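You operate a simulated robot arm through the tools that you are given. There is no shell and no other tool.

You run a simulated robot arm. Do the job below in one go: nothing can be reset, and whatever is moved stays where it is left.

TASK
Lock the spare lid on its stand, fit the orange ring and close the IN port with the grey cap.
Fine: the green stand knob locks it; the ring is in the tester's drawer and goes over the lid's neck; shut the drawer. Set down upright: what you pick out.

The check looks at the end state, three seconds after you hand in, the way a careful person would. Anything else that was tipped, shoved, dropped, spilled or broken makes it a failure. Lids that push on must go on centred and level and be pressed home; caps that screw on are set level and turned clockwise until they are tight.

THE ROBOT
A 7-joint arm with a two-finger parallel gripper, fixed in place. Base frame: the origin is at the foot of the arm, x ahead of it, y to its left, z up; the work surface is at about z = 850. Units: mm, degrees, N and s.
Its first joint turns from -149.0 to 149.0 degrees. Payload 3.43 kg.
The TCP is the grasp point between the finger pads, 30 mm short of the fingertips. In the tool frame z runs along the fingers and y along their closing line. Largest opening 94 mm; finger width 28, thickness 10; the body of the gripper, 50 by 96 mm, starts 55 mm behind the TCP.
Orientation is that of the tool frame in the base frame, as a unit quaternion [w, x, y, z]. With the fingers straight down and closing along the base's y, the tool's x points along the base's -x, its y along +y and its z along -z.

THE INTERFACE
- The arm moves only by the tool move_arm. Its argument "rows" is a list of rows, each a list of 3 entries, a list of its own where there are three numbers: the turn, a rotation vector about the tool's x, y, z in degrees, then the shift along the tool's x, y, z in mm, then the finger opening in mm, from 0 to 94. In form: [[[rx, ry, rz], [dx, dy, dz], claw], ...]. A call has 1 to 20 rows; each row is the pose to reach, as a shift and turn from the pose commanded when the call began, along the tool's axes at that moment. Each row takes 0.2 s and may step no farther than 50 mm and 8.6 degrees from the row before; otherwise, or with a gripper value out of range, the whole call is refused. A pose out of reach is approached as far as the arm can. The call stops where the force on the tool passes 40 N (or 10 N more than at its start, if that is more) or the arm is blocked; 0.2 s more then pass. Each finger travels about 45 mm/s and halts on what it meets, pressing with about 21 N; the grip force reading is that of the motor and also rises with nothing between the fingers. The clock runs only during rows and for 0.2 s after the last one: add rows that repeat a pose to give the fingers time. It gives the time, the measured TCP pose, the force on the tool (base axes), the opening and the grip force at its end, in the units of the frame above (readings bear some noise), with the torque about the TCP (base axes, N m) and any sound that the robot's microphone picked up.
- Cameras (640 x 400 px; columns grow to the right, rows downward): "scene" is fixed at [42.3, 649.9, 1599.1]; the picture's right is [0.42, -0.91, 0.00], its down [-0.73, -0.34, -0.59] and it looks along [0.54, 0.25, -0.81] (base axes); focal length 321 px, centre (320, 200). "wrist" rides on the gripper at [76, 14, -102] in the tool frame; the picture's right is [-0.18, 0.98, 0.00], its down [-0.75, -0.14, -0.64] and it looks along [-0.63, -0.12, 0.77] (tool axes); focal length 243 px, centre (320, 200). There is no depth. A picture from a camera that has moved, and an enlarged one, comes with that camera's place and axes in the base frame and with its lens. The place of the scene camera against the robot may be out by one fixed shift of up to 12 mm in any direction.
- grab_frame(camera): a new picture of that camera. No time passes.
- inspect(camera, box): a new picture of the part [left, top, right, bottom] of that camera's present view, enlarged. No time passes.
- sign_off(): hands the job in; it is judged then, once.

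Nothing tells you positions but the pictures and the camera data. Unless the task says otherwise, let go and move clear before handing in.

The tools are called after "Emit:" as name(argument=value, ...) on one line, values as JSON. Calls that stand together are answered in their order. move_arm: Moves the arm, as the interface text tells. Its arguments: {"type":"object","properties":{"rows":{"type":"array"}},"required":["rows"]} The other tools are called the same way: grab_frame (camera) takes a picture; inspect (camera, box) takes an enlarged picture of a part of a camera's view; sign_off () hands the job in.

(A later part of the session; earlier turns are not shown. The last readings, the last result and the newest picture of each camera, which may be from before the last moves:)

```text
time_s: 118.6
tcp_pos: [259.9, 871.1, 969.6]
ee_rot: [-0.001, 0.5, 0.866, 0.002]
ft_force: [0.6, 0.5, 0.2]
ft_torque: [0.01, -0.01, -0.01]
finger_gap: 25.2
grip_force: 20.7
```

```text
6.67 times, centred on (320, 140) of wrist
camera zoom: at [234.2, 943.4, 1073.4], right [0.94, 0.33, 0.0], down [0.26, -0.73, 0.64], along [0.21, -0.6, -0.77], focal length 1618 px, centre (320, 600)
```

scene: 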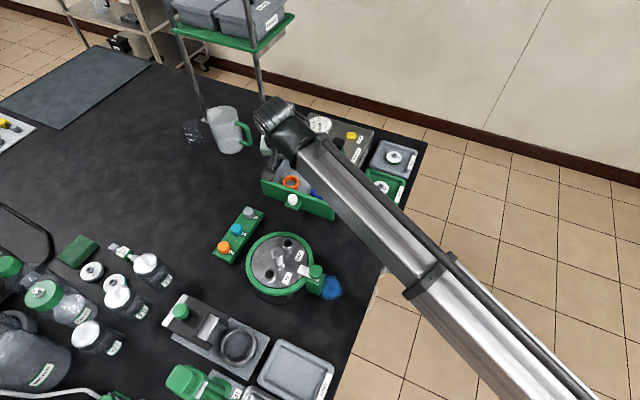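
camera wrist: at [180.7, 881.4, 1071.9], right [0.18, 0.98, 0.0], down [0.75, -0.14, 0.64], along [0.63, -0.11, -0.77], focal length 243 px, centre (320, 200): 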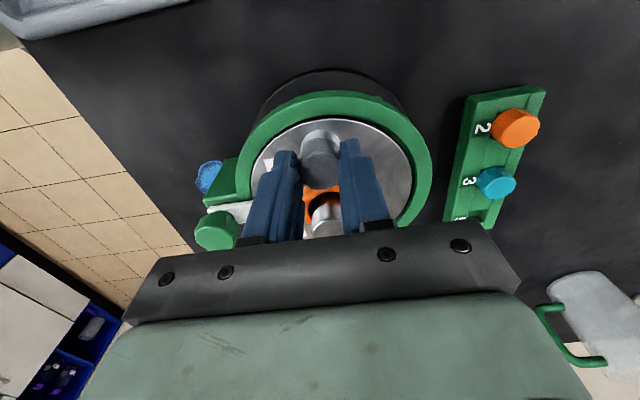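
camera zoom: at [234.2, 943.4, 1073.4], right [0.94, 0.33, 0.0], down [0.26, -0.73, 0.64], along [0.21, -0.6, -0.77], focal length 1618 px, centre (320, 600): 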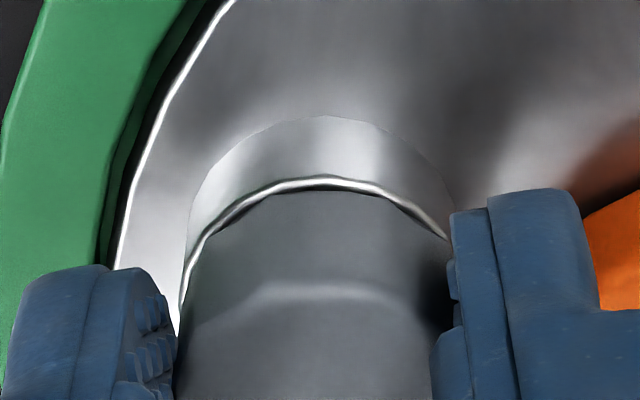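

It lifts freely, so there's no thread engagement or tight fit yet. Now that it's centred, I'll lower it again in steps and see how deep it goes and at what force.

Emit:
move_arm(rows=[[[0, 0, 0], [0, 0, 1], 18], [[0, 0, 0], [0, 0, 2], 18], [[0, 0, 0], [0, 0, 2], 18]])

Emit:
move_arm(rows=[[[0, 0, 0], [0, 0, 1], 18], [[0, 0, 0], [0, 0, 1], 18]])

Emit:
move_arm(rows=[[[0, 0, 0], [0, 0, 1], 18], [[0, 0, 0], [0, 0, 1], 18]])

Emit:
move_arm(rows=[[[0, 0, 0], [0, 0, 1], 18], [[0, 0, 0], [0, 0, 1], 18]])

Emit:
inspect(camera="wrist", box=[280, 110, 360, 170])

```text
time_s: 119.4
tcp_pos: [260.5, 869.4, 967.1]
ee_rot: [0.0, 0.499, 0.866, 0.003]
ft_force: [-0.9, -0.4, 2.7]
ft_torque: [-0.07, 0.12, -0.04]
finger_gap: 25.2
grip_force: 21.0
```

```text
time_s: 120.0
tcp_pos: [260.8, 871.1, 968.4]
ee_rot: [-0.001, 0.499, 0.867, 0.004]
ft_force: [2.7, 1.1, 15.2]
ft_torque: [-0.1, -0.14, -0.02]
finger_gap: 25.6
grip_force: 20.6
```

```text
time_s: 120.6
tcp_pos: [260.4, 871.0, 966.1]
ee_rot: [-0.001, 0.5, 0.866, 0.003]
ft_force: [5.2, 3.3, 17.1]
ft_torque: [-0.02, -0.14, -0.06]
finger_gap: 25.5
grip_force: 21.1
```

```text
time_s: 121.2
tcp_pos: [259.7, 870.0, 965.9]
ee_rot: [-0.001, 0.499, 0.866, 0.002]
ft_force: [4.4, 1.4, 15.8]
ft_torque: [-0.01, -0.12, -0.02]
finger_gap: 25.3
grip_force: 21.5
```

```text
6.67 times, centred on (320, 140) of wrist
camera zoom: at [233.9, 943.2, 1068.7], right [0.94, 0.33, 0.0], down [0.26, -0.73, 0.64], along [0.21, -0.6, -0.77], focal length 1618 px, centre (320, 600)
```

zoom: 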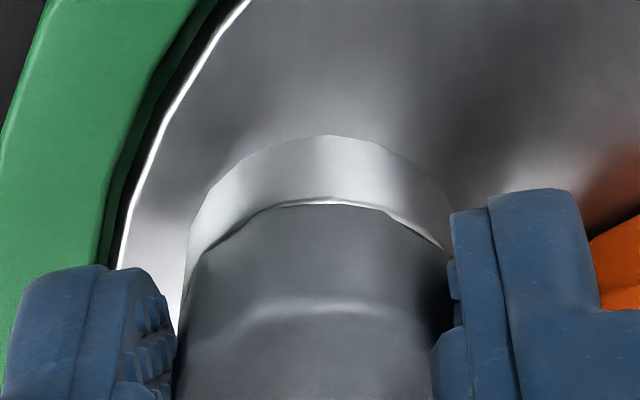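

The plug head is seated on the rim; at about 16 N the fingers just slide down it. With this pressure I'll try a clockwise turn to feel whether torque builds.

Emit:
move_arm(rows=[[[0, 0, 5], [0, 0, 0], 18], [[0, 0, 10], [0, 0, 0], 18], [[0, 0, 15], [0, 0, 0], 18], [[0, 0, 20], [0, 0, 0], 18], [[0, 0, 20], [0, 0, 0], 18]])

Emit:
inspect(camera="wrist", box=[280, 110, 360, 170])

```text
time_s: 122.4
tcp_pos: [260.3, 870.0, 963.6]
ee_rot: [-0.002, 0.642, 0.767, 0.001]
ft_force: [-0.2, -0.5, 2.4]
ft_torque: [-0.07, -0.05, 0.0]
finger_gap: 25.3
grip_force: 20.6
```

```text
6.67 times, centred on (320, 140) of wrist
camera zoom: at [260.5, 947.6, 1067.6], right [1.0, -0.01, 0.0], down [-0.01, -0.77, 0.64], along [-0.01, -0.64, -0.77], focal length 1618 px, centre (320, 600)
```

zoom: 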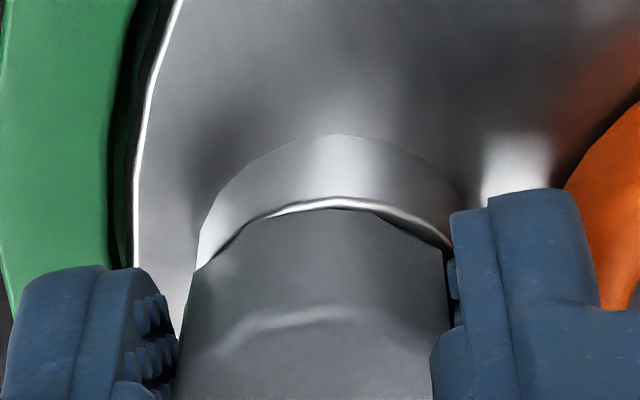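

Again the load relaxed. I'll release, rise and look at how it sits now.

Emit:
move_arm(rows=[[[0, 0, 0], [0, 0, -0.3], 30], [[0, 0, 0], [0, 0, -0.3], 40], [[0, 0, 0], [0, 0, -0.3], 40], [[0, 0, 0], [0, 0, -30], 40], [[0, 0, 0], [0, 0, -65], 40], [[0, 0, 0], [0, 0, -65], 40]])

Emit:
inspect(camera="wrist", box=[260, 50, 380, 140])

Emit:
inspect(camera="scene", box=[240, 240, 320, 300])

```text
time_s: 123.8
tcp_pos: [258.7, 870.7, 1031.2]
ee_rot: [-0.002, 0.642, 0.767, 0.002]
ft_force: [0.4, -0.3, 0.8]
ft_torque: [0.01, 0.01, 0.01]
finger_gap: 39.9
grip_force: 0.0
```

```text
4.44 times, centred on (320, 95) of wrist
camera zoom: at [259.1, 947.8, 1133.8], right [1.0, -0.01, 0.0], down [-0.01, -0.77, 0.64], along [-0.01, -0.64, -0.77], focal length 1078 px, centre (320, 667)
```

zoom: 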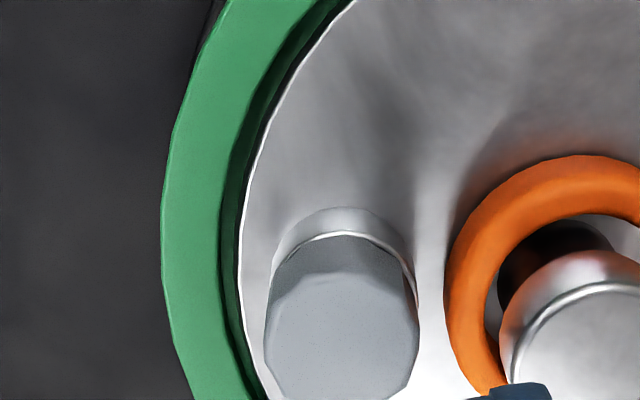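

```text
6.67 times, centred on (280, 270) of scene
camera zoom: at [42.3, 649.9, 1599.1], right [0.42, -0.91, 0.0], down [-0.73, -0.34, -0.59], along [0.54, 0.25, -0.81], focal length 2142 px, centre (587, -267)
```

zoom: 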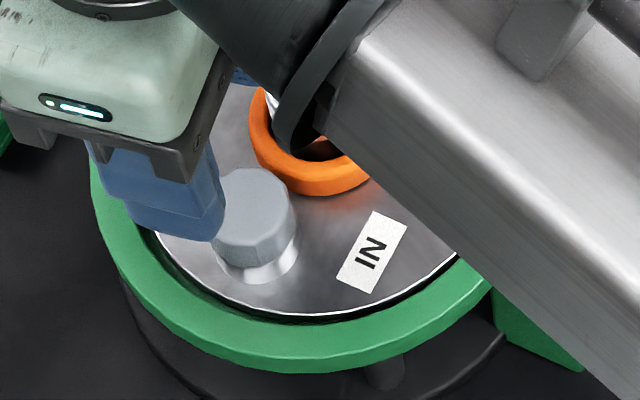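

The plug looks centred and level on the port. To rule out a thread, I'll rotate the tool back to yaw +30°, regrip and turn clockwise through a long stroke with light pressure.

Emit:
move_arm(rows=[[[0, 0, -8.5], [0, 0, 0], 40], [[0, 0, -17], [0, 0, 0], 40], [[0, 0, -25.5], [0, 0, 0], 40], [[0, 0, -34], [0, 0, 0], 40], [[0, 0, -42.5], [0, 0, 0], 40], [[0, 0, -51], [0, 0, 0], 40], [[0, 0, -59.5], [0, 0, 0], 40], [[0, 0, -68], [0, 0, 0], 40], [[0, 0, -76.5], [0, 0, 0], 40], [[0, 0, -85], [0, 0, 0], 40], [[0, 0, -93.5], [0, 0, 0], 40], [[0, 0, -102], [0, 0, 0], 40], [[0, 0, -110], [0, 0, 0], 40], [[0, 0, -110], [0, 0, 0], 40]])

Emit:
inspect(camera="wrist", box=[260, 50, 380, 140])

```text
time_s: 126.8
tcp_pos: [261.7, 870.0, 1029.7]
ee_rot: [0.002, -0.261, 0.965, 0.002]
ft_force: [0.5, -0.3, 0.2]
ft_torque: [0.01, -0.02, 0.03]
finger_gap: 40.1
grip_force: 0.2
```

```text
4.44 times, centred on (320, 95) of wrist
camera zoom: at [187.0, 843.8, 1132.8], right [-0.34, 0.94, 0.0], down [0.72, 0.25, 0.64], along [0.6, 0.22, -0.77], focal length 1078 px, centre (320, 667)
```

zoom: 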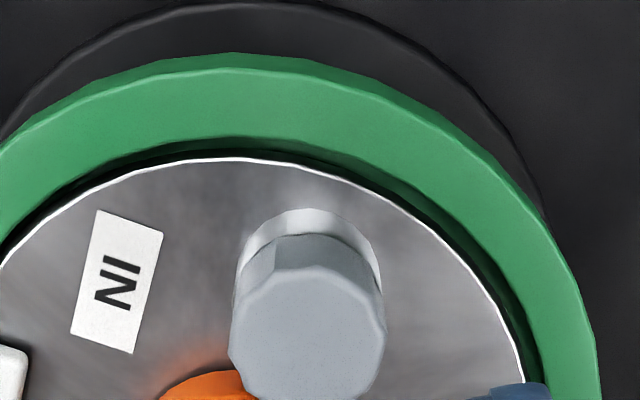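

Emit:
move_arm(rows=[[[0, 0, 0], [2.7, -1.6, 25], 40], [[0, 0, 0], [2.7, -1.6, 50], 40], [[0, 0, 0], [2.7, -1.6, 63], 40], [[0, 0, 0], [2.7, -1.6, 63], 32], [[0, 0, 0], [2.7, -1.6, 63], 22], [[0, 0, 0], [2.7, -1.6, 63], 16], [[0, 0, 0], [2.7, -1.6, 63], 16]])

Emit:
inspect(camera="wrist", box=[280, 110, 360, 170])

```text
time_s: 128.4
tcp_pos: [258.4, 866.8, 966.4]
ee_rot: [0.001, -0.261, 0.965, 0.003]
ft_force: [1.3, -0.2, 0.2]
ft_torque: [0.0, -0.04, 0.01]
finger_gap: 24.6
grip_force: 21.4
```

```text
6.67 times, centred on (320, 140) of wrist
camera zoom: at [184.9, 840.7, 1070.6], right [-0.33, 0.94, 0.0], down [0.72, 0.25, 0.64], along [0.61, 0.22, -0.77], focal length 1618 px, centre (320, 600)
```

zoom: 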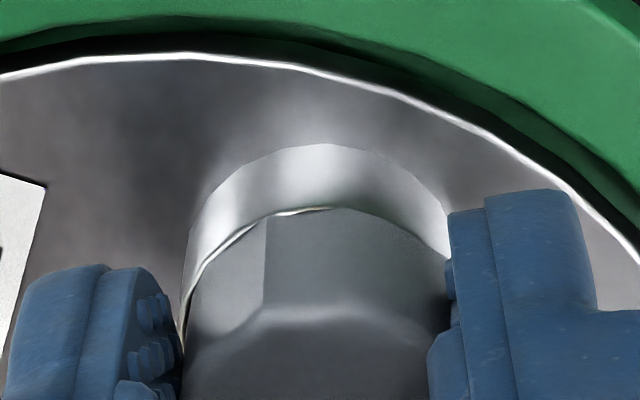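

I have it on the flats (24.6 mm), and a facet edge is visible as a reference mark. I'll apply light pressure and turn clockwise 40°.

Emit:
move_arm(rows=[[[0, 0, 0], [0, 0, 0.6], 16], [[0, 0, 0], [0, 0, 0.6], 16]])

Emit:
move_arm(rows=[[[0, 0, 8], [0, 0, 0], 16], [[0, 0, 16], [0, 0, 0], 16], [[0, 0, 24], [0, 0, 0], 16], [[0, 0, 32], [0, 0, 0], 16], [[0, 0, 40], [0, 0, 0], 16]])

Emit:
inspect(camera="wrist", box=[280, 110, 360, 170])

```text
time_s: 129.0
tcp_pos: [258.3, 865.7, 968.2]
ee_rot: [0.001, -0.26, 0.966, 0.002]
ft_force: [-1.4, -1.2, 3.6]
ft_torque: [-0.02, 0.01, -0.04]
finger_gap: 25.5
grip_force: 21.1
```

```text
time_s: 130.2
tcp_pos: [258.6, 868.4, 967.6]
ee_rot: [0.0, 0.088, 0.996, 0.003]
ft_force: [1.9, 3.4, 13.0]
ft_torque: [0.13, -0.17, 0.02]
finger_gap: 25.3
grip_force: 21.2
```

```text
6.67 times, centred on (320, 140) of wrist
camera zoom: at [186.0, 895.1, 1070.4], right [0.35, 0.94, 0.01], down [0.72, -0.27, 0.64], along [0.6, -0.22, -0.77], focal length 1618 px, centre (320, 600)
```

zoom: 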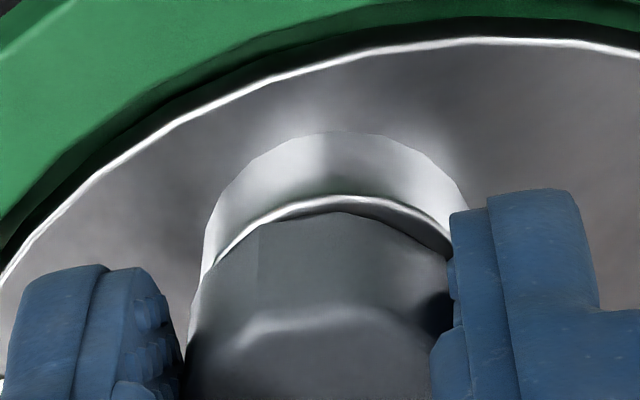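

The plug turned with the gripper (the facet mark held) without going down or tightening, so there's no thread. It drifted off-centre by about 1.5 mm through the turn; I'll lift slightly, re-centre and set it down again.

Emit:
move_arm(rows=[[[0, 0, 0], [0, 0, -1.5], 16], [[0, 0, 0], [1.2, 1.4, -1.5], 16], [[0, 0, 0], [1.2, 1.4, -1.5], 16]])

Emit:
inspect(camera="wrist", box=[280, 110, 360, 170])

```text
time_s: 131.0
tcp_pos: [259.3, 870.2, 967.6]
ee_rot: [0.0, 0.087, 0.996, 0.001]
ft_force: [-0.3, -0.1, -0.6]
ft_torque: [-0.02, 0.01, -0.01]
finger_gap: 25.0
grip_force: 20.7
```

```text
6.67 times, centred on (320, 140) of wrist
camera zoom: at [185.2, 896.5, 1070.9], right [0.35, 0.94, 0.0], down [0.72, -0.27, 0.64], along [0.6, -0.22, -0.77], focal length 1618 px, centre (320, 600)
```

zoom: 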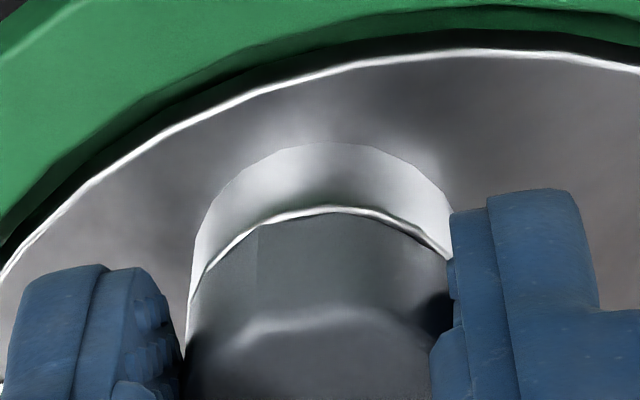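

Centred again. I'll do one proper check turn of 70° clockwise about the plug's own axis under light pressure, watching torque and sound.

Emit:
move_arm(rows=[[[0, 0, 0], [0, 0.3, 1], 16], [[0, 0, 0], [0, 0.3, 1], 16]])

Emit:
move_arm(rows=[[[0, 0, 8], [-0.03, 0.38, 0], 16], [[0, 0, 16], [-0.1, 0.74, 0], 16], [[0, 0, 24], [-0.23, 1.1, 0], 16], [[0, 0, 32], [-0.41, 1.43, 0], 16], [[0, 0, 40], [-0.63, 1.74, 0], 16], [[0, 0, 48], [-0.89, 2.01, 0], 16], [[0, 0, 56], [-1.19, 2.24, 0], 16], [[0, 0, 64], [-1.52, 2.43, 0], 16], [[0, 0, 70], [-1.78, 2.54, 0], 16]])

Emit:
inspect(camera="wrist", box=[280, 110, 360, 170])

```text
time_s: 131.6
tcp_pos: [258.9, 869.9, 965.9]
ee_rot: [0.001, 0.086, 0.996, 0.002]
ft_force: [0.4, 0.2, 4.4]
ft_torque: [-0.03, -0.01, -0.03]
finger_gap: 25.4
grip_force: 21.2
```

```text
time_s: 133.6
tcp_pos: [260.1, 872.1, 967.3]
ee_rot: [-0.001, 0.643, 0.766, 0.002]
ft_force: [5.6, -0.8, 9.7]
ft_torque: [-0.1, -0.25, 0.03]
finger_gap: 25.3
grip_force: 20.7
```

```text
6.67 times, centred on (320, 140) of wrist
camera zoom: at [260.6, 949.4, 1070.3], right [1.0, -0.01, 0.0], down [-0.01, -0.77, 0.64], along [-0.01, -0.64, -0.77], focal length 1618 px, centre (320, 600)
```

zoom: 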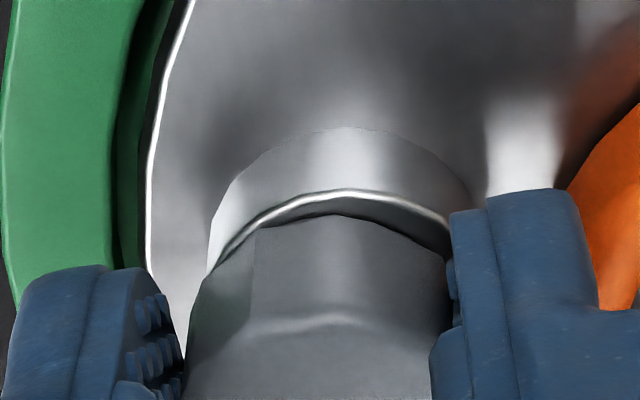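

There's no tightening or descent, so it's a plain push-in plug. I'll re-centre it on the port (lift slightly, shift, verify) and then press it home.

Emit:
move_arm(rows=[[[0, 0, 0], [0, 0, -1.5], 16], [[0, 0, 0], [1.0, 1.2, -1.5], 16], [[0, 0, 0], [1.9, 2.2, -1.5], 16], [[0, 0, 0], [1.9, 2.2, -1.5], 16]])

Emit:
inspect(camera="wrist", box=[280, 110, 360, 170])

```text
time_s: 134.6
tcp_pos: [261.7, 874.3, 968.9]
ee_rot: [-0.001, 0.642, 0.767, 0.002]
ft_force: [0.4, 0.6, 0.1]
ft_torque: [0.05, 0.03, -0.01]
finger_gap: 25.3
grip_force: 20.6
```

```text
6.67 times, centred on (320, 140) of wrist
camera zoom: at [261.8, 952.0, 1071.8], right [1.0, -0.01, 0.0], down [-0.01, -0.77, 0.64], along [-0.01, -0.64, -0.77], focal length 1618 px, centre (320, 600)
```

zoom: 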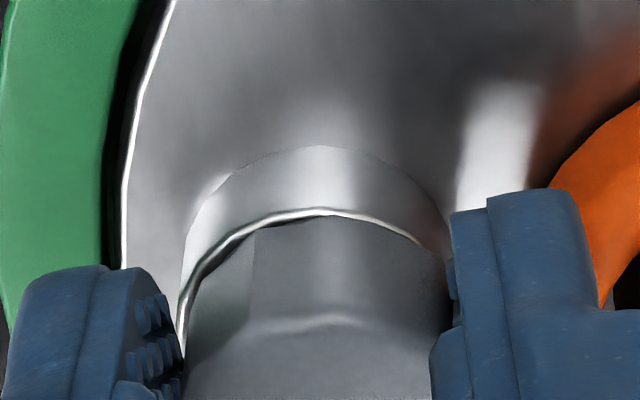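

Emit:
move_arm(rows=[[[0, 0, 0], [0, -0.4, 0], 16], [[0, 0, 0], [0, -0.4, 0.8], 16], [[0, 0, 0], [0, -0.4, 1.3], 16], [[0, 0, 0], [0, -0.4, 1.3], 16]])

Emit:
inspect(camera="wrist", box=[280, 110, 360, 170])

```text
time_s: 135.6
tcp_pos: [261.7, 873.7, 967.7]
ee_rot: [-0.001, 0.642, 0.767, 0.002]
ft_force: [-0.5, 0.5, 1.1]
ft_torque: [-0.06, 0.02, 0.02]
finger_gap: 25.1
grip_force: 20.8
```

```text
6.67 times, centred on (320, 140) of wrist
camera zoom: at [261.8, 951.8, 1070.4], right [1.0, -0.01, 0.0], down [-0.01, -0.77, 0.64], along [-0.01, -0.64, -0.77], focal length 1618 px, centre (320, 600)
```

zoom: 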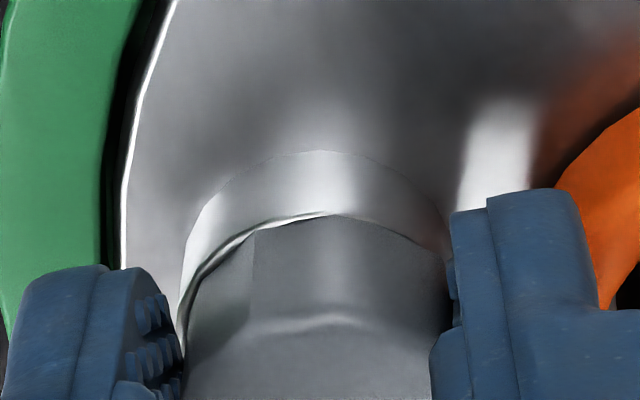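

Emit:
move_arm(rows=[[[0, 0, 0], [-0.3, -0.4, 0], 16], [[0, 0, 0], [-0.3, -0.4, 0.4], 16], [[0, 0, 0], [-0.3, -0.4, 0.4], 16], [[0, 0, 0], [-0.3, -0.4, 0.4], 26], [[0, 0, 0], [-0.3, -0.4, 0.4], 38], [[0, 0, 0], [-0.3, -0.4, 0.4], 42], [[0, 0, 0], [-0.3, -0.4, -25], 42], [[0, 0, 0], [-0.3, -0.4, -60], 42], [[0, 0, 0], [-0.3, -0.4, -60], 42]])

Emit:
inspect(camera="wrist", box=[260, 50, 380, 140])

Emit:
inspect(camera="scene", box=[240, 240, 320, 300])

```text
time_s: 137.6
tcp_pos: [260.9, 873.4, 1027.7]
ee_rot: [-0.001, 0.642, 0.767, 0.002]
ft_force: [-0.2, 0.2, -0.5]
ft_torque: [0.0, 0.01, 0.02]
finger_gap: 42.1
grip_force: 0.0
```

```text
4.44 times, centred on (320, 95) of wrist
camera zoom: at [260.1, 950.0, 1131.1], right [1.0, -0.01, 0.0], down [-0.01, -0.77, 0.64], along [-0.01, -0.64, -0.77], focal length 1078 px, centre (320, 667)
```

zoom: 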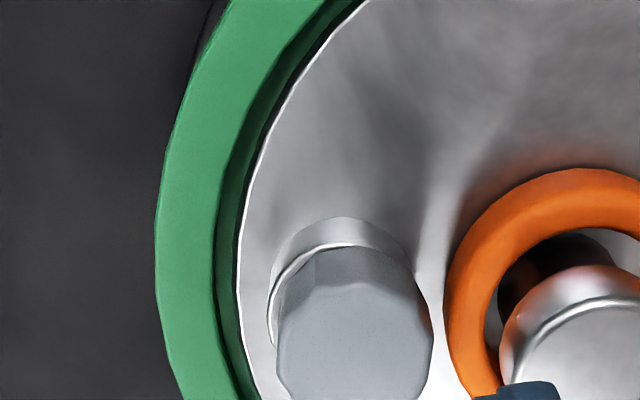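

```text
6.67 times, centred on (280, 270) of scene
camera zoom: at [42.3, 649.9, 1599.1], right [0.42, -0.91, 0.0], down [-0.73, -0.34, -0.59], along [0.54, 0.25, -0.81], focal length 2142 px, centre (587, -267)
```

zoom: 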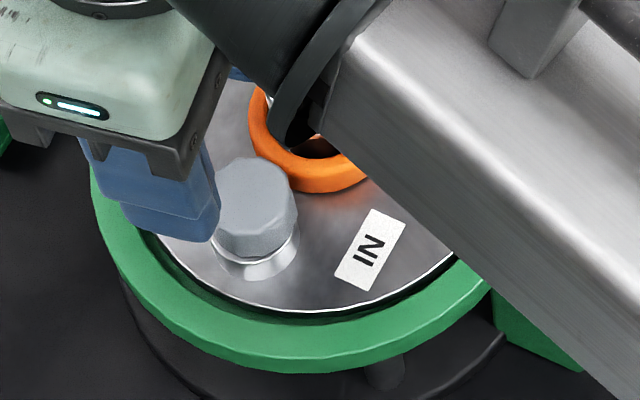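

After release the plug appears shifted about 2 mm toward +x. I'll look closely to see whether it is offset or tilted.

Emit:
inspect(camera="wrist", box=[300, 90, 350, 140])

Emit:
inspect(camera="scene", box=[260, 260, 290, 285])

```text
8.00 times, centred on (325, 115) of wrist
camera zoom: at [260.1, 950.0, 1131.1], right [1.0, -0.01, 0.0], down [-0.01, -0.77, 0.64], along [-0.01, -0.64, -0.77], focal length 1941 px, centre (280, 880)
```

zoom: 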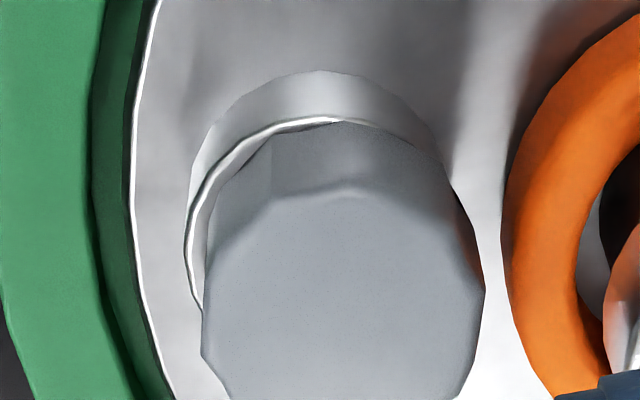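

```text
16.00 times, centred on (275, 272) of scene
camera zoom: at [42.3, 649.9, 1599.1], right [0.42, -0.91, 0.0], down [-0.73, -0.34, -0.59], along [0.54, 0.25, -0.81], focal length 5142 px, centre (1040, -960)
```

zoom: 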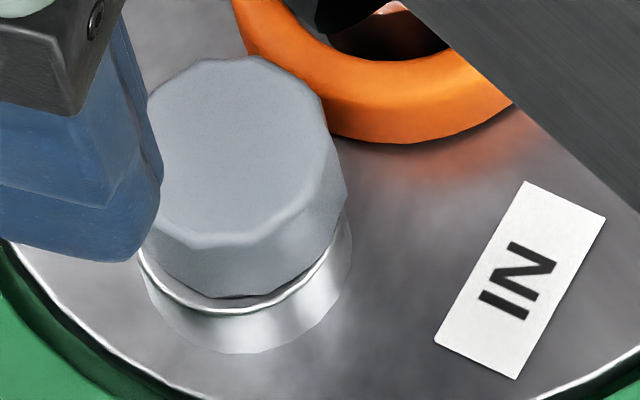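

The plug is level but slid about 2 mm toward +x when the fingers opened. Instead of gripping, I'll lower the open fingers around it and use one finger's inner face to nudge it back 2 mm toward -x.

Emit:
move_arm(rows=[[[0, 0, 0], [-3, 0, 25], 42], [[0, 0, 0], [-3, 0, 50], 42], [[0, 0, 0], [-3, 0, 61], 42], [[0, 0, 0], [-3, 0, 61], 42]])

Emit:
inspect(camera="wrist", box=[270, 100, 370, 175])

```text
time_s: 138.6
tcp_pos: [260.3, 869.7, 964.8]
ee_rot: [-0.001, 0.642, 0.767, 0.002]
ft_force: [-1.4, 0.8, -1.1]
ft_torque: [-0.03, 0.01, 0.0]
finger_gap: 42.1
grip_force: 0.0
```

```text
5.33 times, centred on (320, 138) of wrist
camera zoom: at [260.4, 947.3, 1068.9], right [1.0, -0.01, 0.0], down [-0.01, -0.77, 0.64], along [-0.01, -0.64, -0.77], focal length 1294 px, centre (320, 533)
```

zoom: 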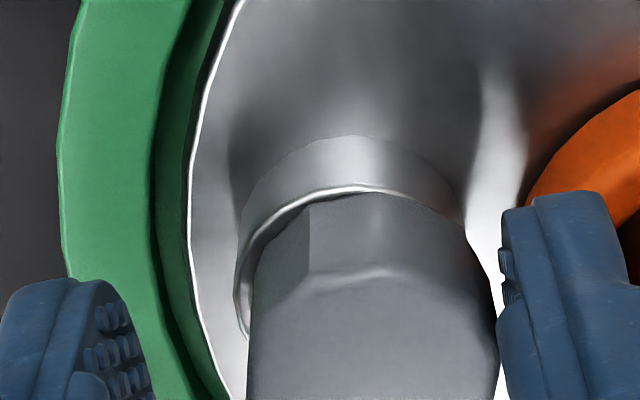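

Emit:
move_arm(rows=[[[0, 0, 0], [0, -1, 0], 42], [[0, 0, 0], [0, -2.2, 0], 42], [[0, 0, 0], [0, -2.2, 0], 42]])

Emit:
inspect(camera="wrist", box=[270, 100, 370, 175])

```text
time_s: 139.4
tcp_pos: [258.6, 871.5, 966.6]
ee_rot: [-0.001, 0.642, 0.766, 0.003]
ft_force: [0.4, -0.3, 0.4]
ft_torque: [0.01, -0.03, -0.03]
finger_gap: 42.2
grip_force: 0.0
```

```text
5.33 times, centred on (320, 138) of wrist
camera zoom: at [258.6, 947.7, 1069.4], right [1.0, -0.01, 0.0], down [-0.01, -0.77, 0.64], along [-0.01, -0.64, -0.77], focal length 1294 px, centre (320, 533)
```

zoom: 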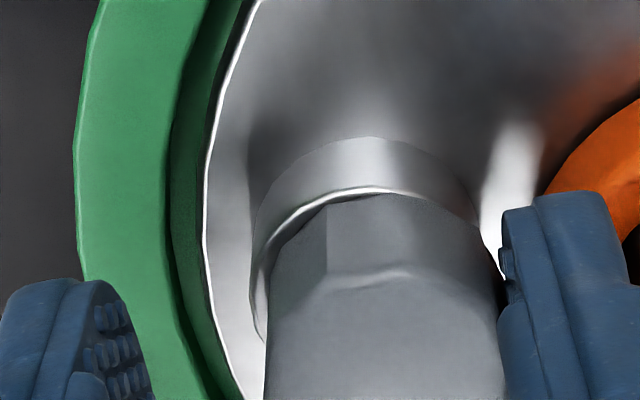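

Emit:
move_arm(rows=[[[0, 0, 0], [0, -1.2, 0], 42], [[0, 0, 0], [0, -2.4, 0], 42], [[0, 0, 0], [0, -2.4, 0], 42]])

Emit:
inspect(camera="wrist", box=[270, 100, 370, 175])

```text
time_s: 140.2
tcp_pos: [257.0, 870.2, 965.3]
ee_rot: [-0.001, 0.643, 0.766, 0.001]
ft_force: [-0.2, -0.4, -0.1]
ft_torque: [-0.02, 0.03, 0.01]
finger_gap: 41.7
grip_force: 0.0
```

```text
5.33 times, centred on (320, 138) of wrist
camera zoom: at [257.0, 947.7, 1068.6], right [1.0, -0.01, 0.0], down [-0.01, -0.77, 0.64], along [-0.01, -0.64, -0.77], focal length 1294 px, centre (320, 533)
```

zoom: 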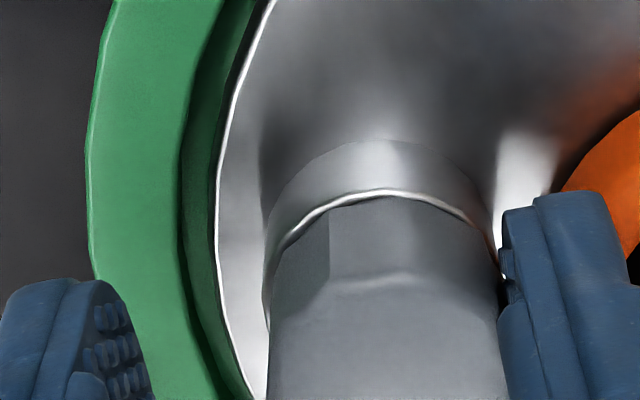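

The nudge centred it. I'll back the finger off, rise and check from above.

Emit:
move_arm(rows=[[[0, 0, 0], [0, 2, 0], 42], [[0, 0, 0], [0, 4, 0], 42], [[0, 0, 0], [0, 4, -25], 42], [[0, 0, 0], [0, 4, -60], 42], [[0, 0, 0], [0, 4, -60], 42]])

Emit:
inspect(camera="wrist", box=[285, 80, 365, 140])

Emit:
inspect(camera="scene", box=[255, 255, 295, 285])

```text
time_s: 141.4
tcp_pos: [261.3, 870.8, 1027.5]
ee_rot: [-0.002, 0.642, 0.766, 0.003]
ft_force: [-0.3, 0.2, -0.2]
ft_torque: [0.04, 0.0, 0.0]
finger_gap: 41.7
grip_force: 0.0
```

```text
6.67 times, centred on (325, 110) of wrist
camera zoom: at [261.7, 948.3, 1130.9], right [1.0, -0.01, 0.0], down [-0.01, -0.77, 0.64], along [-0.01, -0.64, -0.77], focal length 1618 px, centre (287, 800)
```

zoom: 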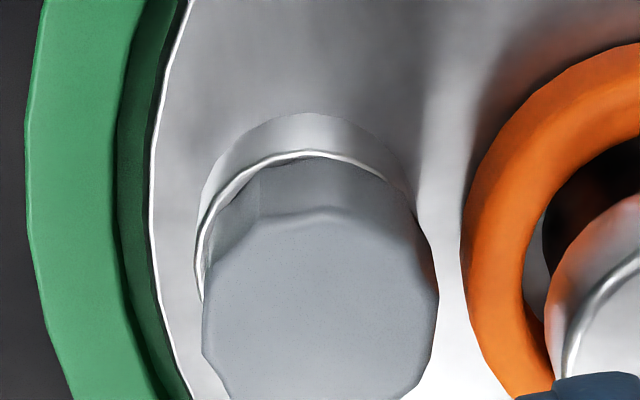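

```text
13.33 times, centred on (275, 270) of scene
camera zoom: at [42.3, 649.9, 1599.1], right [0.42, -0.91, 0.0], down [-0.73, -0.34, -0.59], along [0.54, 0.25, -0.81], focal length 4285 px, centre (920, -733)
```

zoom: 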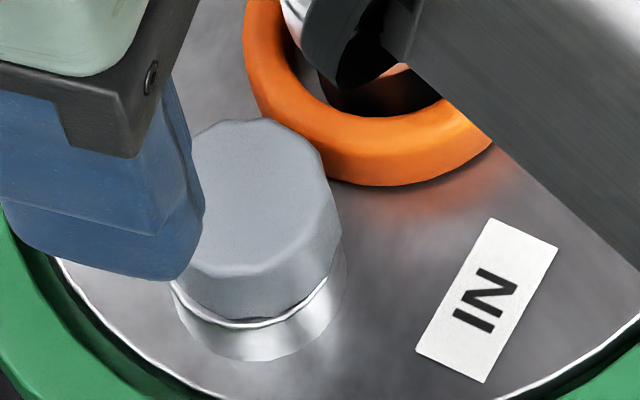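

It's close to centred. I'll rotate back to yaw 0 to check from the other side before pressing down.

Emit:
move_arm(rows=[[[0, 0, -8], [0, 0, -5], 42], [[0, 0, -16], [0, 0, -10], 42], [[0, 0, -24], [0, 0, -15], 42], [[0, 0, -32], [0, 0, -20], 42], [[0, 0, -40], [0, 0, -20], 42], [[0, 0, -48], [0, 0, -20], 42], [[0, 0, -56], [0, 0, -20], 42], [[0, 0, -64], [0, 0, -20], 42], [[0, 0, -72], [0, 0, -20], 42], [[0, 0, -80], [0, 0, -20], 42], [[0, 0, -80], [0, 0, -20], 42]])

Emit:
inspect(camera="wrist", box=[280, 60, 360, 120])

Emit:
inspect(camera="scene", box=[255, 255, 295, 285])

```text
time_s: 143.8
tcp_pos: [261.8, 870.2, 1045.6]
ee_rot: [0.001, -0.002, 1.0, 0.002]
ft_force: [-0.4, 0.0, -0.2]
ft_torque: [0.0, 0.0, -0.03]
finger_gap: 42.0
grip_force: 0.0
```

```text
6.67 times, centred on (320, 90) of wrist
camera zoom: at [184.1, 884.0, 1148.9], right [0.18, 0.98, 0.0], down [0.75, -0.14, 0.64], along [0.63, -0.11, -0.77], focal length 1618 px, centre (320, 933)
```

zoom: 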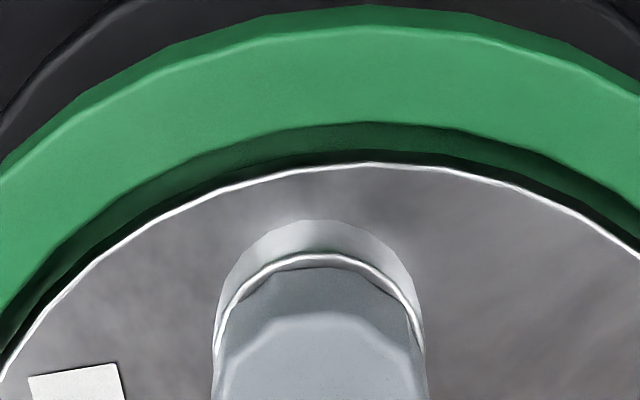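

```text
13.33 times, centred on (275, 270) of scene
camera zoom: at [42.3, 649.9, 1599.1], right [0.42, -0.91, 0.0], down [-0.73, -0.34, -0.59], along [0.54, 0.25, -0.81], focal length 4285 px, centre (920, -733)
```

zoom: 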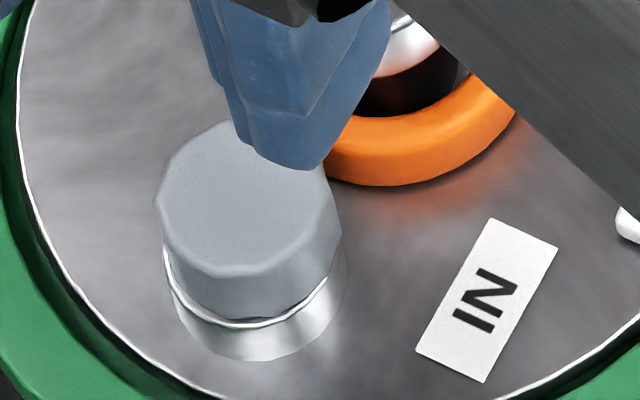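

Emit:
inspect(camera="wrist", box=[270, 80, 370, 150])

```text
5.71 times, centred on (320, 115) of wrist
camera zoom: at [184.1, 884.0, 1148.9], right [0.18, 0.98, 0.0], down [0.75, -0.14, 0.64], along [0.63, -0.11, -0.77], focal length 1386 px, centre (320, 686)
```

zoom: 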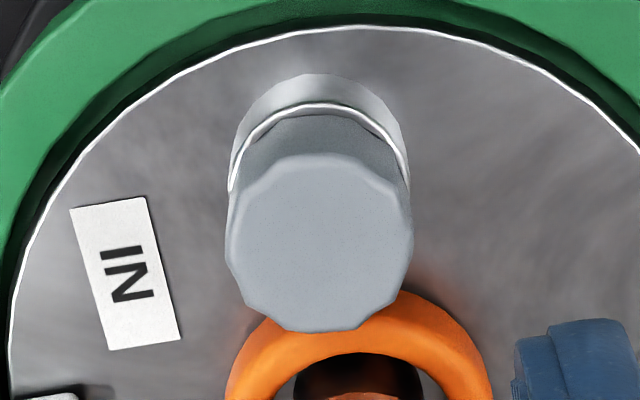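

The plug is centred in this view. I'll close the fingers and press down on the top of the plug to push it home.

Emit:
move_arm(rows=[[[0, 0, 0], [-1.5, -0.3, 0], 20], [[0, 0, 0], [-1.5, -0.3, 15], 0], [[0, 0, 0], [-1.5, -0.3, 30], 0], [[0, 0, 0], [-1.5, -0.3, 45], 0], [[0, 0, 0], [-1.5, -0.3, 52], 0], [[0, 0, 0], [-1.5, -0.3, 52], 0]])

Emit:
inspect(camera="wrist", box=[270, 100, 370, 170])

```text
time_s: 145.2
tcp_pos: [262.2, 870.9, 992.8]
ee_rot: [0.0, -0.001, 1.0, 0.002]
ft_force: [0.7, 0.5, -0.1]
ft_torque: [0.0, 0.03, -0.01]
finger_gap: 0.2
grip_force: 20.8
```

```text
5.71 times, centred on (320, 135) of wrist
camera zoom: at [186.0, 884.7, 1095.2], right [0.18, 0.98, 0.01], down [0.75, -0.14, 0.64], along [0.63, -0.11, -0.77], focal length 1386 px, centre (320, 571)
```

zoom: 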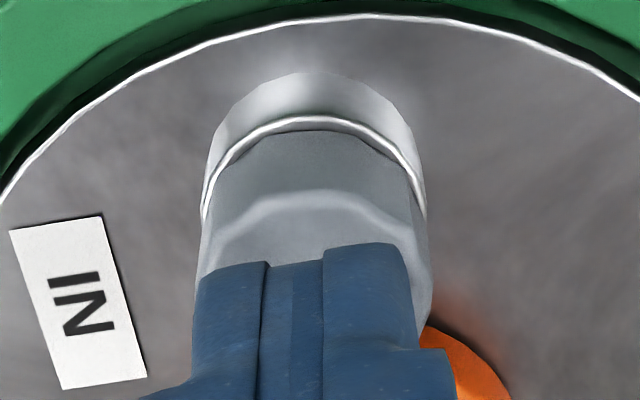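

Emit:
move_arm(rows=[[[0, 0, 0], [0, 0.8, 2], 0], [[0, 0, 0], [0, 0.8, 4], 0], [[0, 0, 0], [0, 0.8, 6], 0], [[0, 0, 0], [0, 0.8, 6], 0]])

Emit:
move_arm(rows=[[[0, 0, 0], [0, 0, 1], 0], [[0, 0, 0], [0, 0, 2], 0], [[0, 0, 0], [0, 0, 2], 0]])

Emit:
move_arm(rows=[[[0, 0, 0], [0, 0, 1], 0], [[0, 0, 0], [0, 0, 2], 0], [[0, 0, 0], [0, 0, 2], 0]])

```text
time_s: 146.2
tcp_pos: [262.2, 871.5, 986.9]
ee_rot: [0.001, -0.001, 1.0, 0.003]
ft_force: [-0.1, 0.0, 0.3]
ft_torque: [0.03, -0.02, -0.01]
finger_gap: 0.0
grip_force: 21.1
```

```text
time_s: 147.0
tcp_pos: [261.7, 870.5, 986.1]
ee_rot: [-0.001, -0.001, 1.0, 0.003]
ft_force: [0.7, -1.0, -0.3]
ft_torque: [0.03, 0.0, -0.03]
finger_gap: 0.2
grip_force: 20.2
```

```text
time_s: 147.8
tcp_pos: [262.7, 871.2, 983.9]
ee_rot: [0.0, -0.001, 1.0, 0.002]
ft_force: [-0.5, -0.2, -0.3]
ft_torque: [-0.02, -0.02, 0.03]
finger_gap: 0.0
grip_force: 21.1
```

Emit:
move_arm(rows=[[[0, 0, 0], [0, 0, 1], 0], [[0, 0, 0], [0, 0, 2], 0], [[0, 0, 0], [0, 0, 2], 0]])

Emit:
move_arm(rows=[[[0, 0, 0], [0, 0, 1], 0], [[0, 0, 0], [0, 0, 2], 0], [[0, 0, 0], [0, 0, 2], 0]])

```text
time_s: 148.6
tcp_pos: [261.8, 870.7, 982.9]
ee_rot: [0.0, 0.0, 1.0, 0.002]
ft_force: [1.0, 0.2, -0.3]
ft_torque: [-0.04, 0.01, 0.01]
finger_gap: 0.0
grip_force: 20.6
```

```text
time_s: 149.4
tcp_pos: [262.9, 872.2, 980.8]
ee_rot: [0.0, -0.001, 1.0, 0.002]
ft_force: [1.1, 0.2, 10.0]
ft_torque: [-0.01, -0.1, -0.01]
finger_gap: 0.0
grip_force: 21.0
```

Contact with the plug top (10 N at z≈951). I'll press harder, to about 30–35 N.

Emit:
move_arm(rows=[[[0, 0, 0], [0, 0, 0.8], 0], [[0, 0, 0], [0, 0, 1.6], 0], [[0, 0, 0], [0, 0, 1.6], 0]])

Emit:
move_arm(rows=[[[0, 0, 0], [0, 0, 0.6], 0], [[0, 0, 0], [0, 0, 1.0], 0], [[0, 0, 0], [0, 0, 1.0], 0]])

Emit:
inspect(camera="wrist", box=[270, 100, 370, 170])

```text
time_s: 150.2
tcp_pos: [261.8, 870.5, 979.3]
ee_rot: [0.001, 0.0, 1.0, 0.004]
ft_force: [3.1, 1.8, 27.4]
ft_torque: [0.06, -0.17, 0.01]
finger_gap: 0.0
grip_force: 20.8
```

```text
time_s: 150.9
tcp_pos: [261.8, 871.1, 980.3]
ee_rot: [0.001, -0.001, 1.0, 0.003]
ft_force: [0.1, -3.7, 12.5]
ft_torque: [-0.06, 0.0, -0.02]
finger_gap: 0.0
grip_force: 20.8
stopped in row 3: the force on the tool passed its limit at 41 N (the readings are from after the stop); the commanded pose is now the measured one
```

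```text
5.71 times, centred on (320, 135) of wrist
camera zoom: at [185.5, 885.0, 1083.1], right [0.18, 0.98, 0.01], down [0.75, -0.14, 0.64], along [0.63, -0.11, -0.77], focal length 1386 px, centre (320, 571)
```

zoom: 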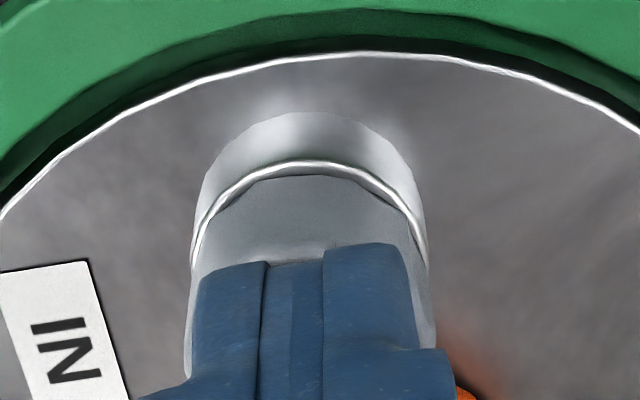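

At 41 N it doesn't move any further, and its head is flush on the rim: pressed home. I'll rise clear and inspect the whole result.

Emit:
move_arm(rows=[[[0, 0, 0], [0, 0, -5], 0], [[0, 0, 0], [0, 0, -40], 0], [[0, 0, 0], [0, 0, -80], 0], [[0, 0, 0], [0, 0, -120], 0], [[0, 0, 0], [0, 0, -120], 0]])

Emit:
inspect(camera="wrist", box=[230, 30, 410, 150])

```text
time_s: 152.1
tcp_pos: [265.0, 869.2, 1098.5]
ee_rot: [0.002, -0.001, 1.0, 0.004]
ft_force: [-0.1, -0.4, 0.4]
ft_torque: [-0.01, 0.0, -0.02]
finger_gap: 0.0
grip_force: 21.3
```

```text
3.33 times, centred on (320, 90) of wrist
camera zoom: at [187.7, 882.8, 1201.2], right [0.18, 0.98, 0.01], down [0.75, -0.14, 0.64], along [0.63, -0.11, -0.77], focal length 809 px, centre (320, 567)
```

zoom: 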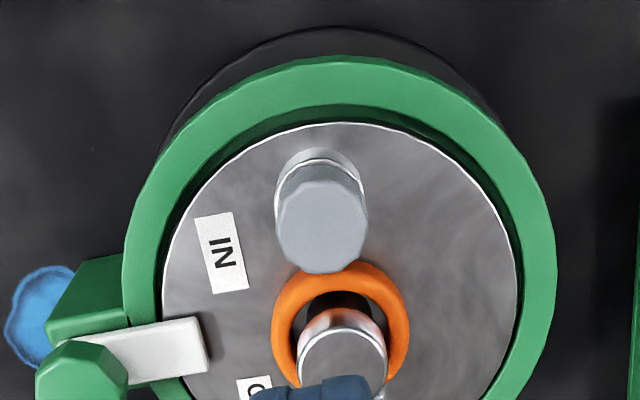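

Everything on the lid looks right. I'll move the arm well clear for a full view.

Emit:
move_arm(rows=[[[0, 0, 0], [-20, -20, -40], 20], [[0, 0, 0], [-45, -42, -72], 40], [[0, 0, 0], [-75, -68, -72], 60], [[0, 0, 0], [-105, -95, -72], 60], [[0, 0, 0], [-135, -125, -72], 60], [[0, 0, 0], [-165, -155, -72], 60], [[0, 0, 0], [-200, -185, -72], 60], [[0, 0, 0], [-235, -205, -72], 60], [[0, 0, 0], [-270, -215, -72], 60], [[0, 0, 0], [-270, -215, -72], 60]])

Emit:
grab_frame(camera="scene")

Emit:
inspect(camera="scene", box=[200, 190, 360, 310])

Emit:
inspect(camera="scene", box=[255, 235, 315, 285])

Emit:
inspect(camera="scene", box=[260, 100, 420, 220])

```text
time_s: 154.3
tcp_pos: [532.1, 654.8, 1170.1]
ee_rot: [0.0, -0.001, 1.0, 0.003]
ft_force: [-1.0, -0.2, 0.0]
ft_torque: [0.02, -0.02, -0.02]
finger_gap: 60.2
grip_force: 0.0
```

```text
taken
```

scene: 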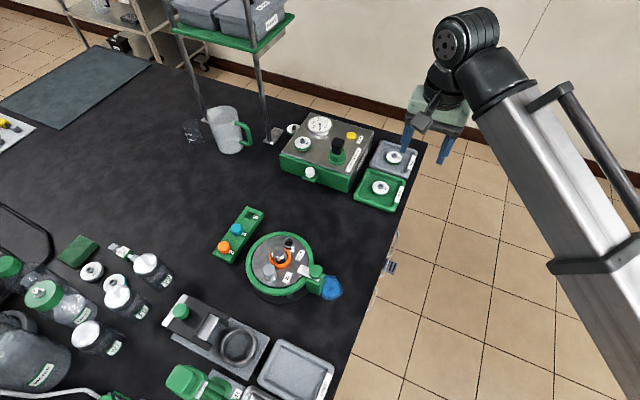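

```text
3.33 times, centred on (280, 250) of scene
camera zoom: at [42.3, 649.9, 1599.1], right [0.42, -0.91, 0.0], down [-0.73, -0.34, -0.59], along [0.54, 0.25, -0.81], focal length 1071 px, centre (453, 33)
```

zoom: 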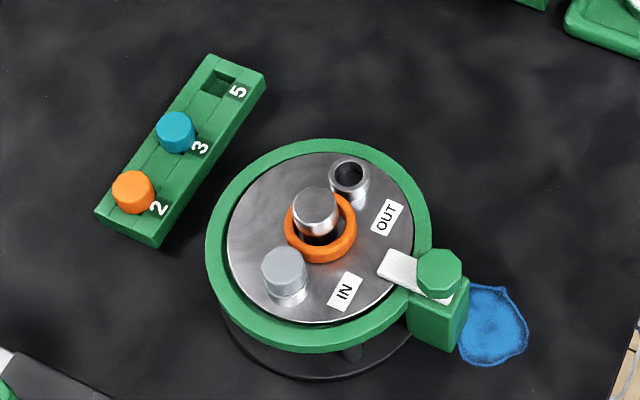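

```text
8.00 times, centred on (285, 260) of scene
camera zoom: at [42.3, 649.9, 1599.1], right [0.42, -0.91, 0.0], down [-0.73, -0.34, -0.59], along [0.54, 0.25, -0.81], focal length 2571 px, centre (600, -280)
```

zoom: 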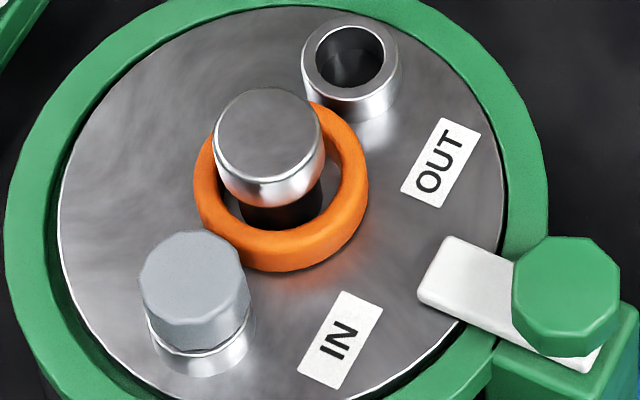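

```text
3.33 times, centred on (340, 160) of scene
camera zoom: at [42.3, 649.9, 1599.1], right [0.42, -0.91, 0.0], down [-0.73, -0.34, -0.59], along [0.54, 0.25, -0.81], focal length 1071 px, centre (253, 333)
```

zoom: 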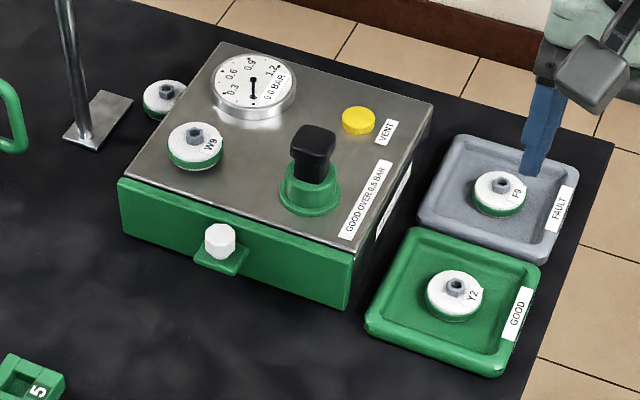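

All is in place: knob locked, ring on, drawer shut, plug in. But since screw-on caps must be tightened, I want one careful pull test and a properly coaxial turn test on the grey cap (port axis ≈ (262.3, 870)). I'll go back over it.

Emit:
move_arm(rows=[[[0, 0, 0], [35, 20, 0], 60], [[0, 0, -4], [70, 45, 0], 60], [[0, 0, -8], [105, 75, 0], 60], [[0, 0, -12], [140, 105, 0], 60], [[0, 0, -16], [175, 135, 0], 55], [[0, 0, -20], [205, 165, 10], 50], [[0, 0, -25], [240, 190, 40], 44], [[0, 0, -30], [269.8, 215, 75], 44], [[0, 0, -30], [269.8, 215, 110], 44], [[0, 0, -30], [269.8, 215, 135], 44], [[0, 0, -30], [269.8, 215, 135], 44]])

Emit:
inspect(camera="wrist", box=[260, 50, 380, 140])

```text
refused: row 7 steps farther than a row can; nothing moved
```

```text
4.44 times, centred on (320, 95) of wrist
camera zoom: at [455.6, 668.5, 1272.7], right [0.18, 0.98, 0.01], down [0.75, -0.14, 0.64], along [0.63, -0.11, -0.77], focal length 1078 px, centre (320, 667)
```

zoom: 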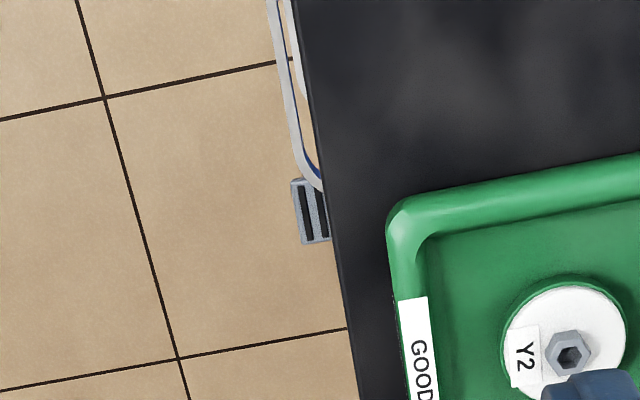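

Emit:
move_arm(rows=[[[0, 0, 0], [35, 20, 0], 60], [[0, 0, -4], [70, 45, 0], 60], [[0, 0, -8], [105, 75, 0], 60], [[0, 0, -12], [140, 105, 0], 60], [[0, 0, -16], [175, 135, 0], 55], [[0, 0, -20], [205, 165, 5], 50], [[0, 0, -25], [240, 190, 20], 44], [[0, 0, -30], [269.8, 215, 45], 44], [[0, 0, -30], [269.8, 215, 90], 44], [[0, 0, -30], [269.8, 215, 135], 44], [[0, 0, -30], [269.8, 215, 135], 44]])

Emit:
inspect(camera="wrist", box=[260, 50, 380, 140])

```text
time_s: 156.7
tcp_pos: [263.2, 872.5, 1035.8]
ee_rot: [0.002, -0.259, 0.966, 0.004]
ft_force: [0.3, -0.1, 0.5]
ft_torque: [0.02, -0.01, 0.0]
finger_gap: 43.8
grip_force: 0.0
```

```text
4.44 times, centred on (320, 95) of wrist
camera zoom: at [189.2, 846.0, 1139.0], right [-0.33, 0.94, 0.01], down [0.72, 0.25, 0.64], along [0.61, 0.22, -0.76], focal length 1078 px, centre (320, 667)
```

zoom: 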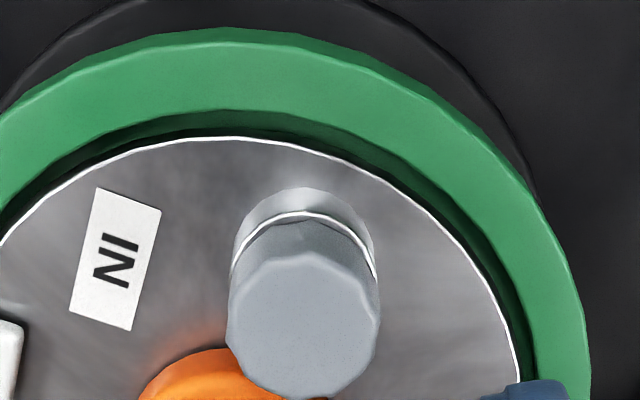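

Emit:
move_arm(rows=[[[0, 0, 0], [-2, -2.5, 25], 44], [[0, 0, 0], [-2, -2.5, 50], 44], [[0, 0, 0], [-2, -2.5, 69], 44], [[0, 0, 0], [-2, -2.5, 69], 44]])

Emit:
inspect(camera="wrist", box=[270, 100, 370, 175])

```text
time_s: 157.7
tcp_pos: [265.3, 870.1, 965.5]
ee_rot: [0.002, -0.26, 0.966, 0.003]
ft_force: [0.5, -0.1, 0.9]
ft_torque: [-0.01, -0.02, -0.01]
finger_gap: 44.1
grip_force: 0.1
```

```text
5.33 times, centred on (320, 138) of wrist
camera zoom: at [191.9, 844.8, 1068.3], right [-0.33, 0.94, 0.01], down [0.72, 0.25, 0.64], along [0.61, 0.22, -0.76], focal length 1294 px, centre (320, 533)
```

zoom: 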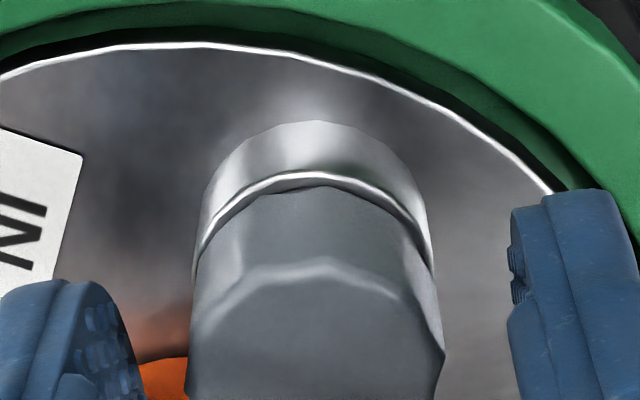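

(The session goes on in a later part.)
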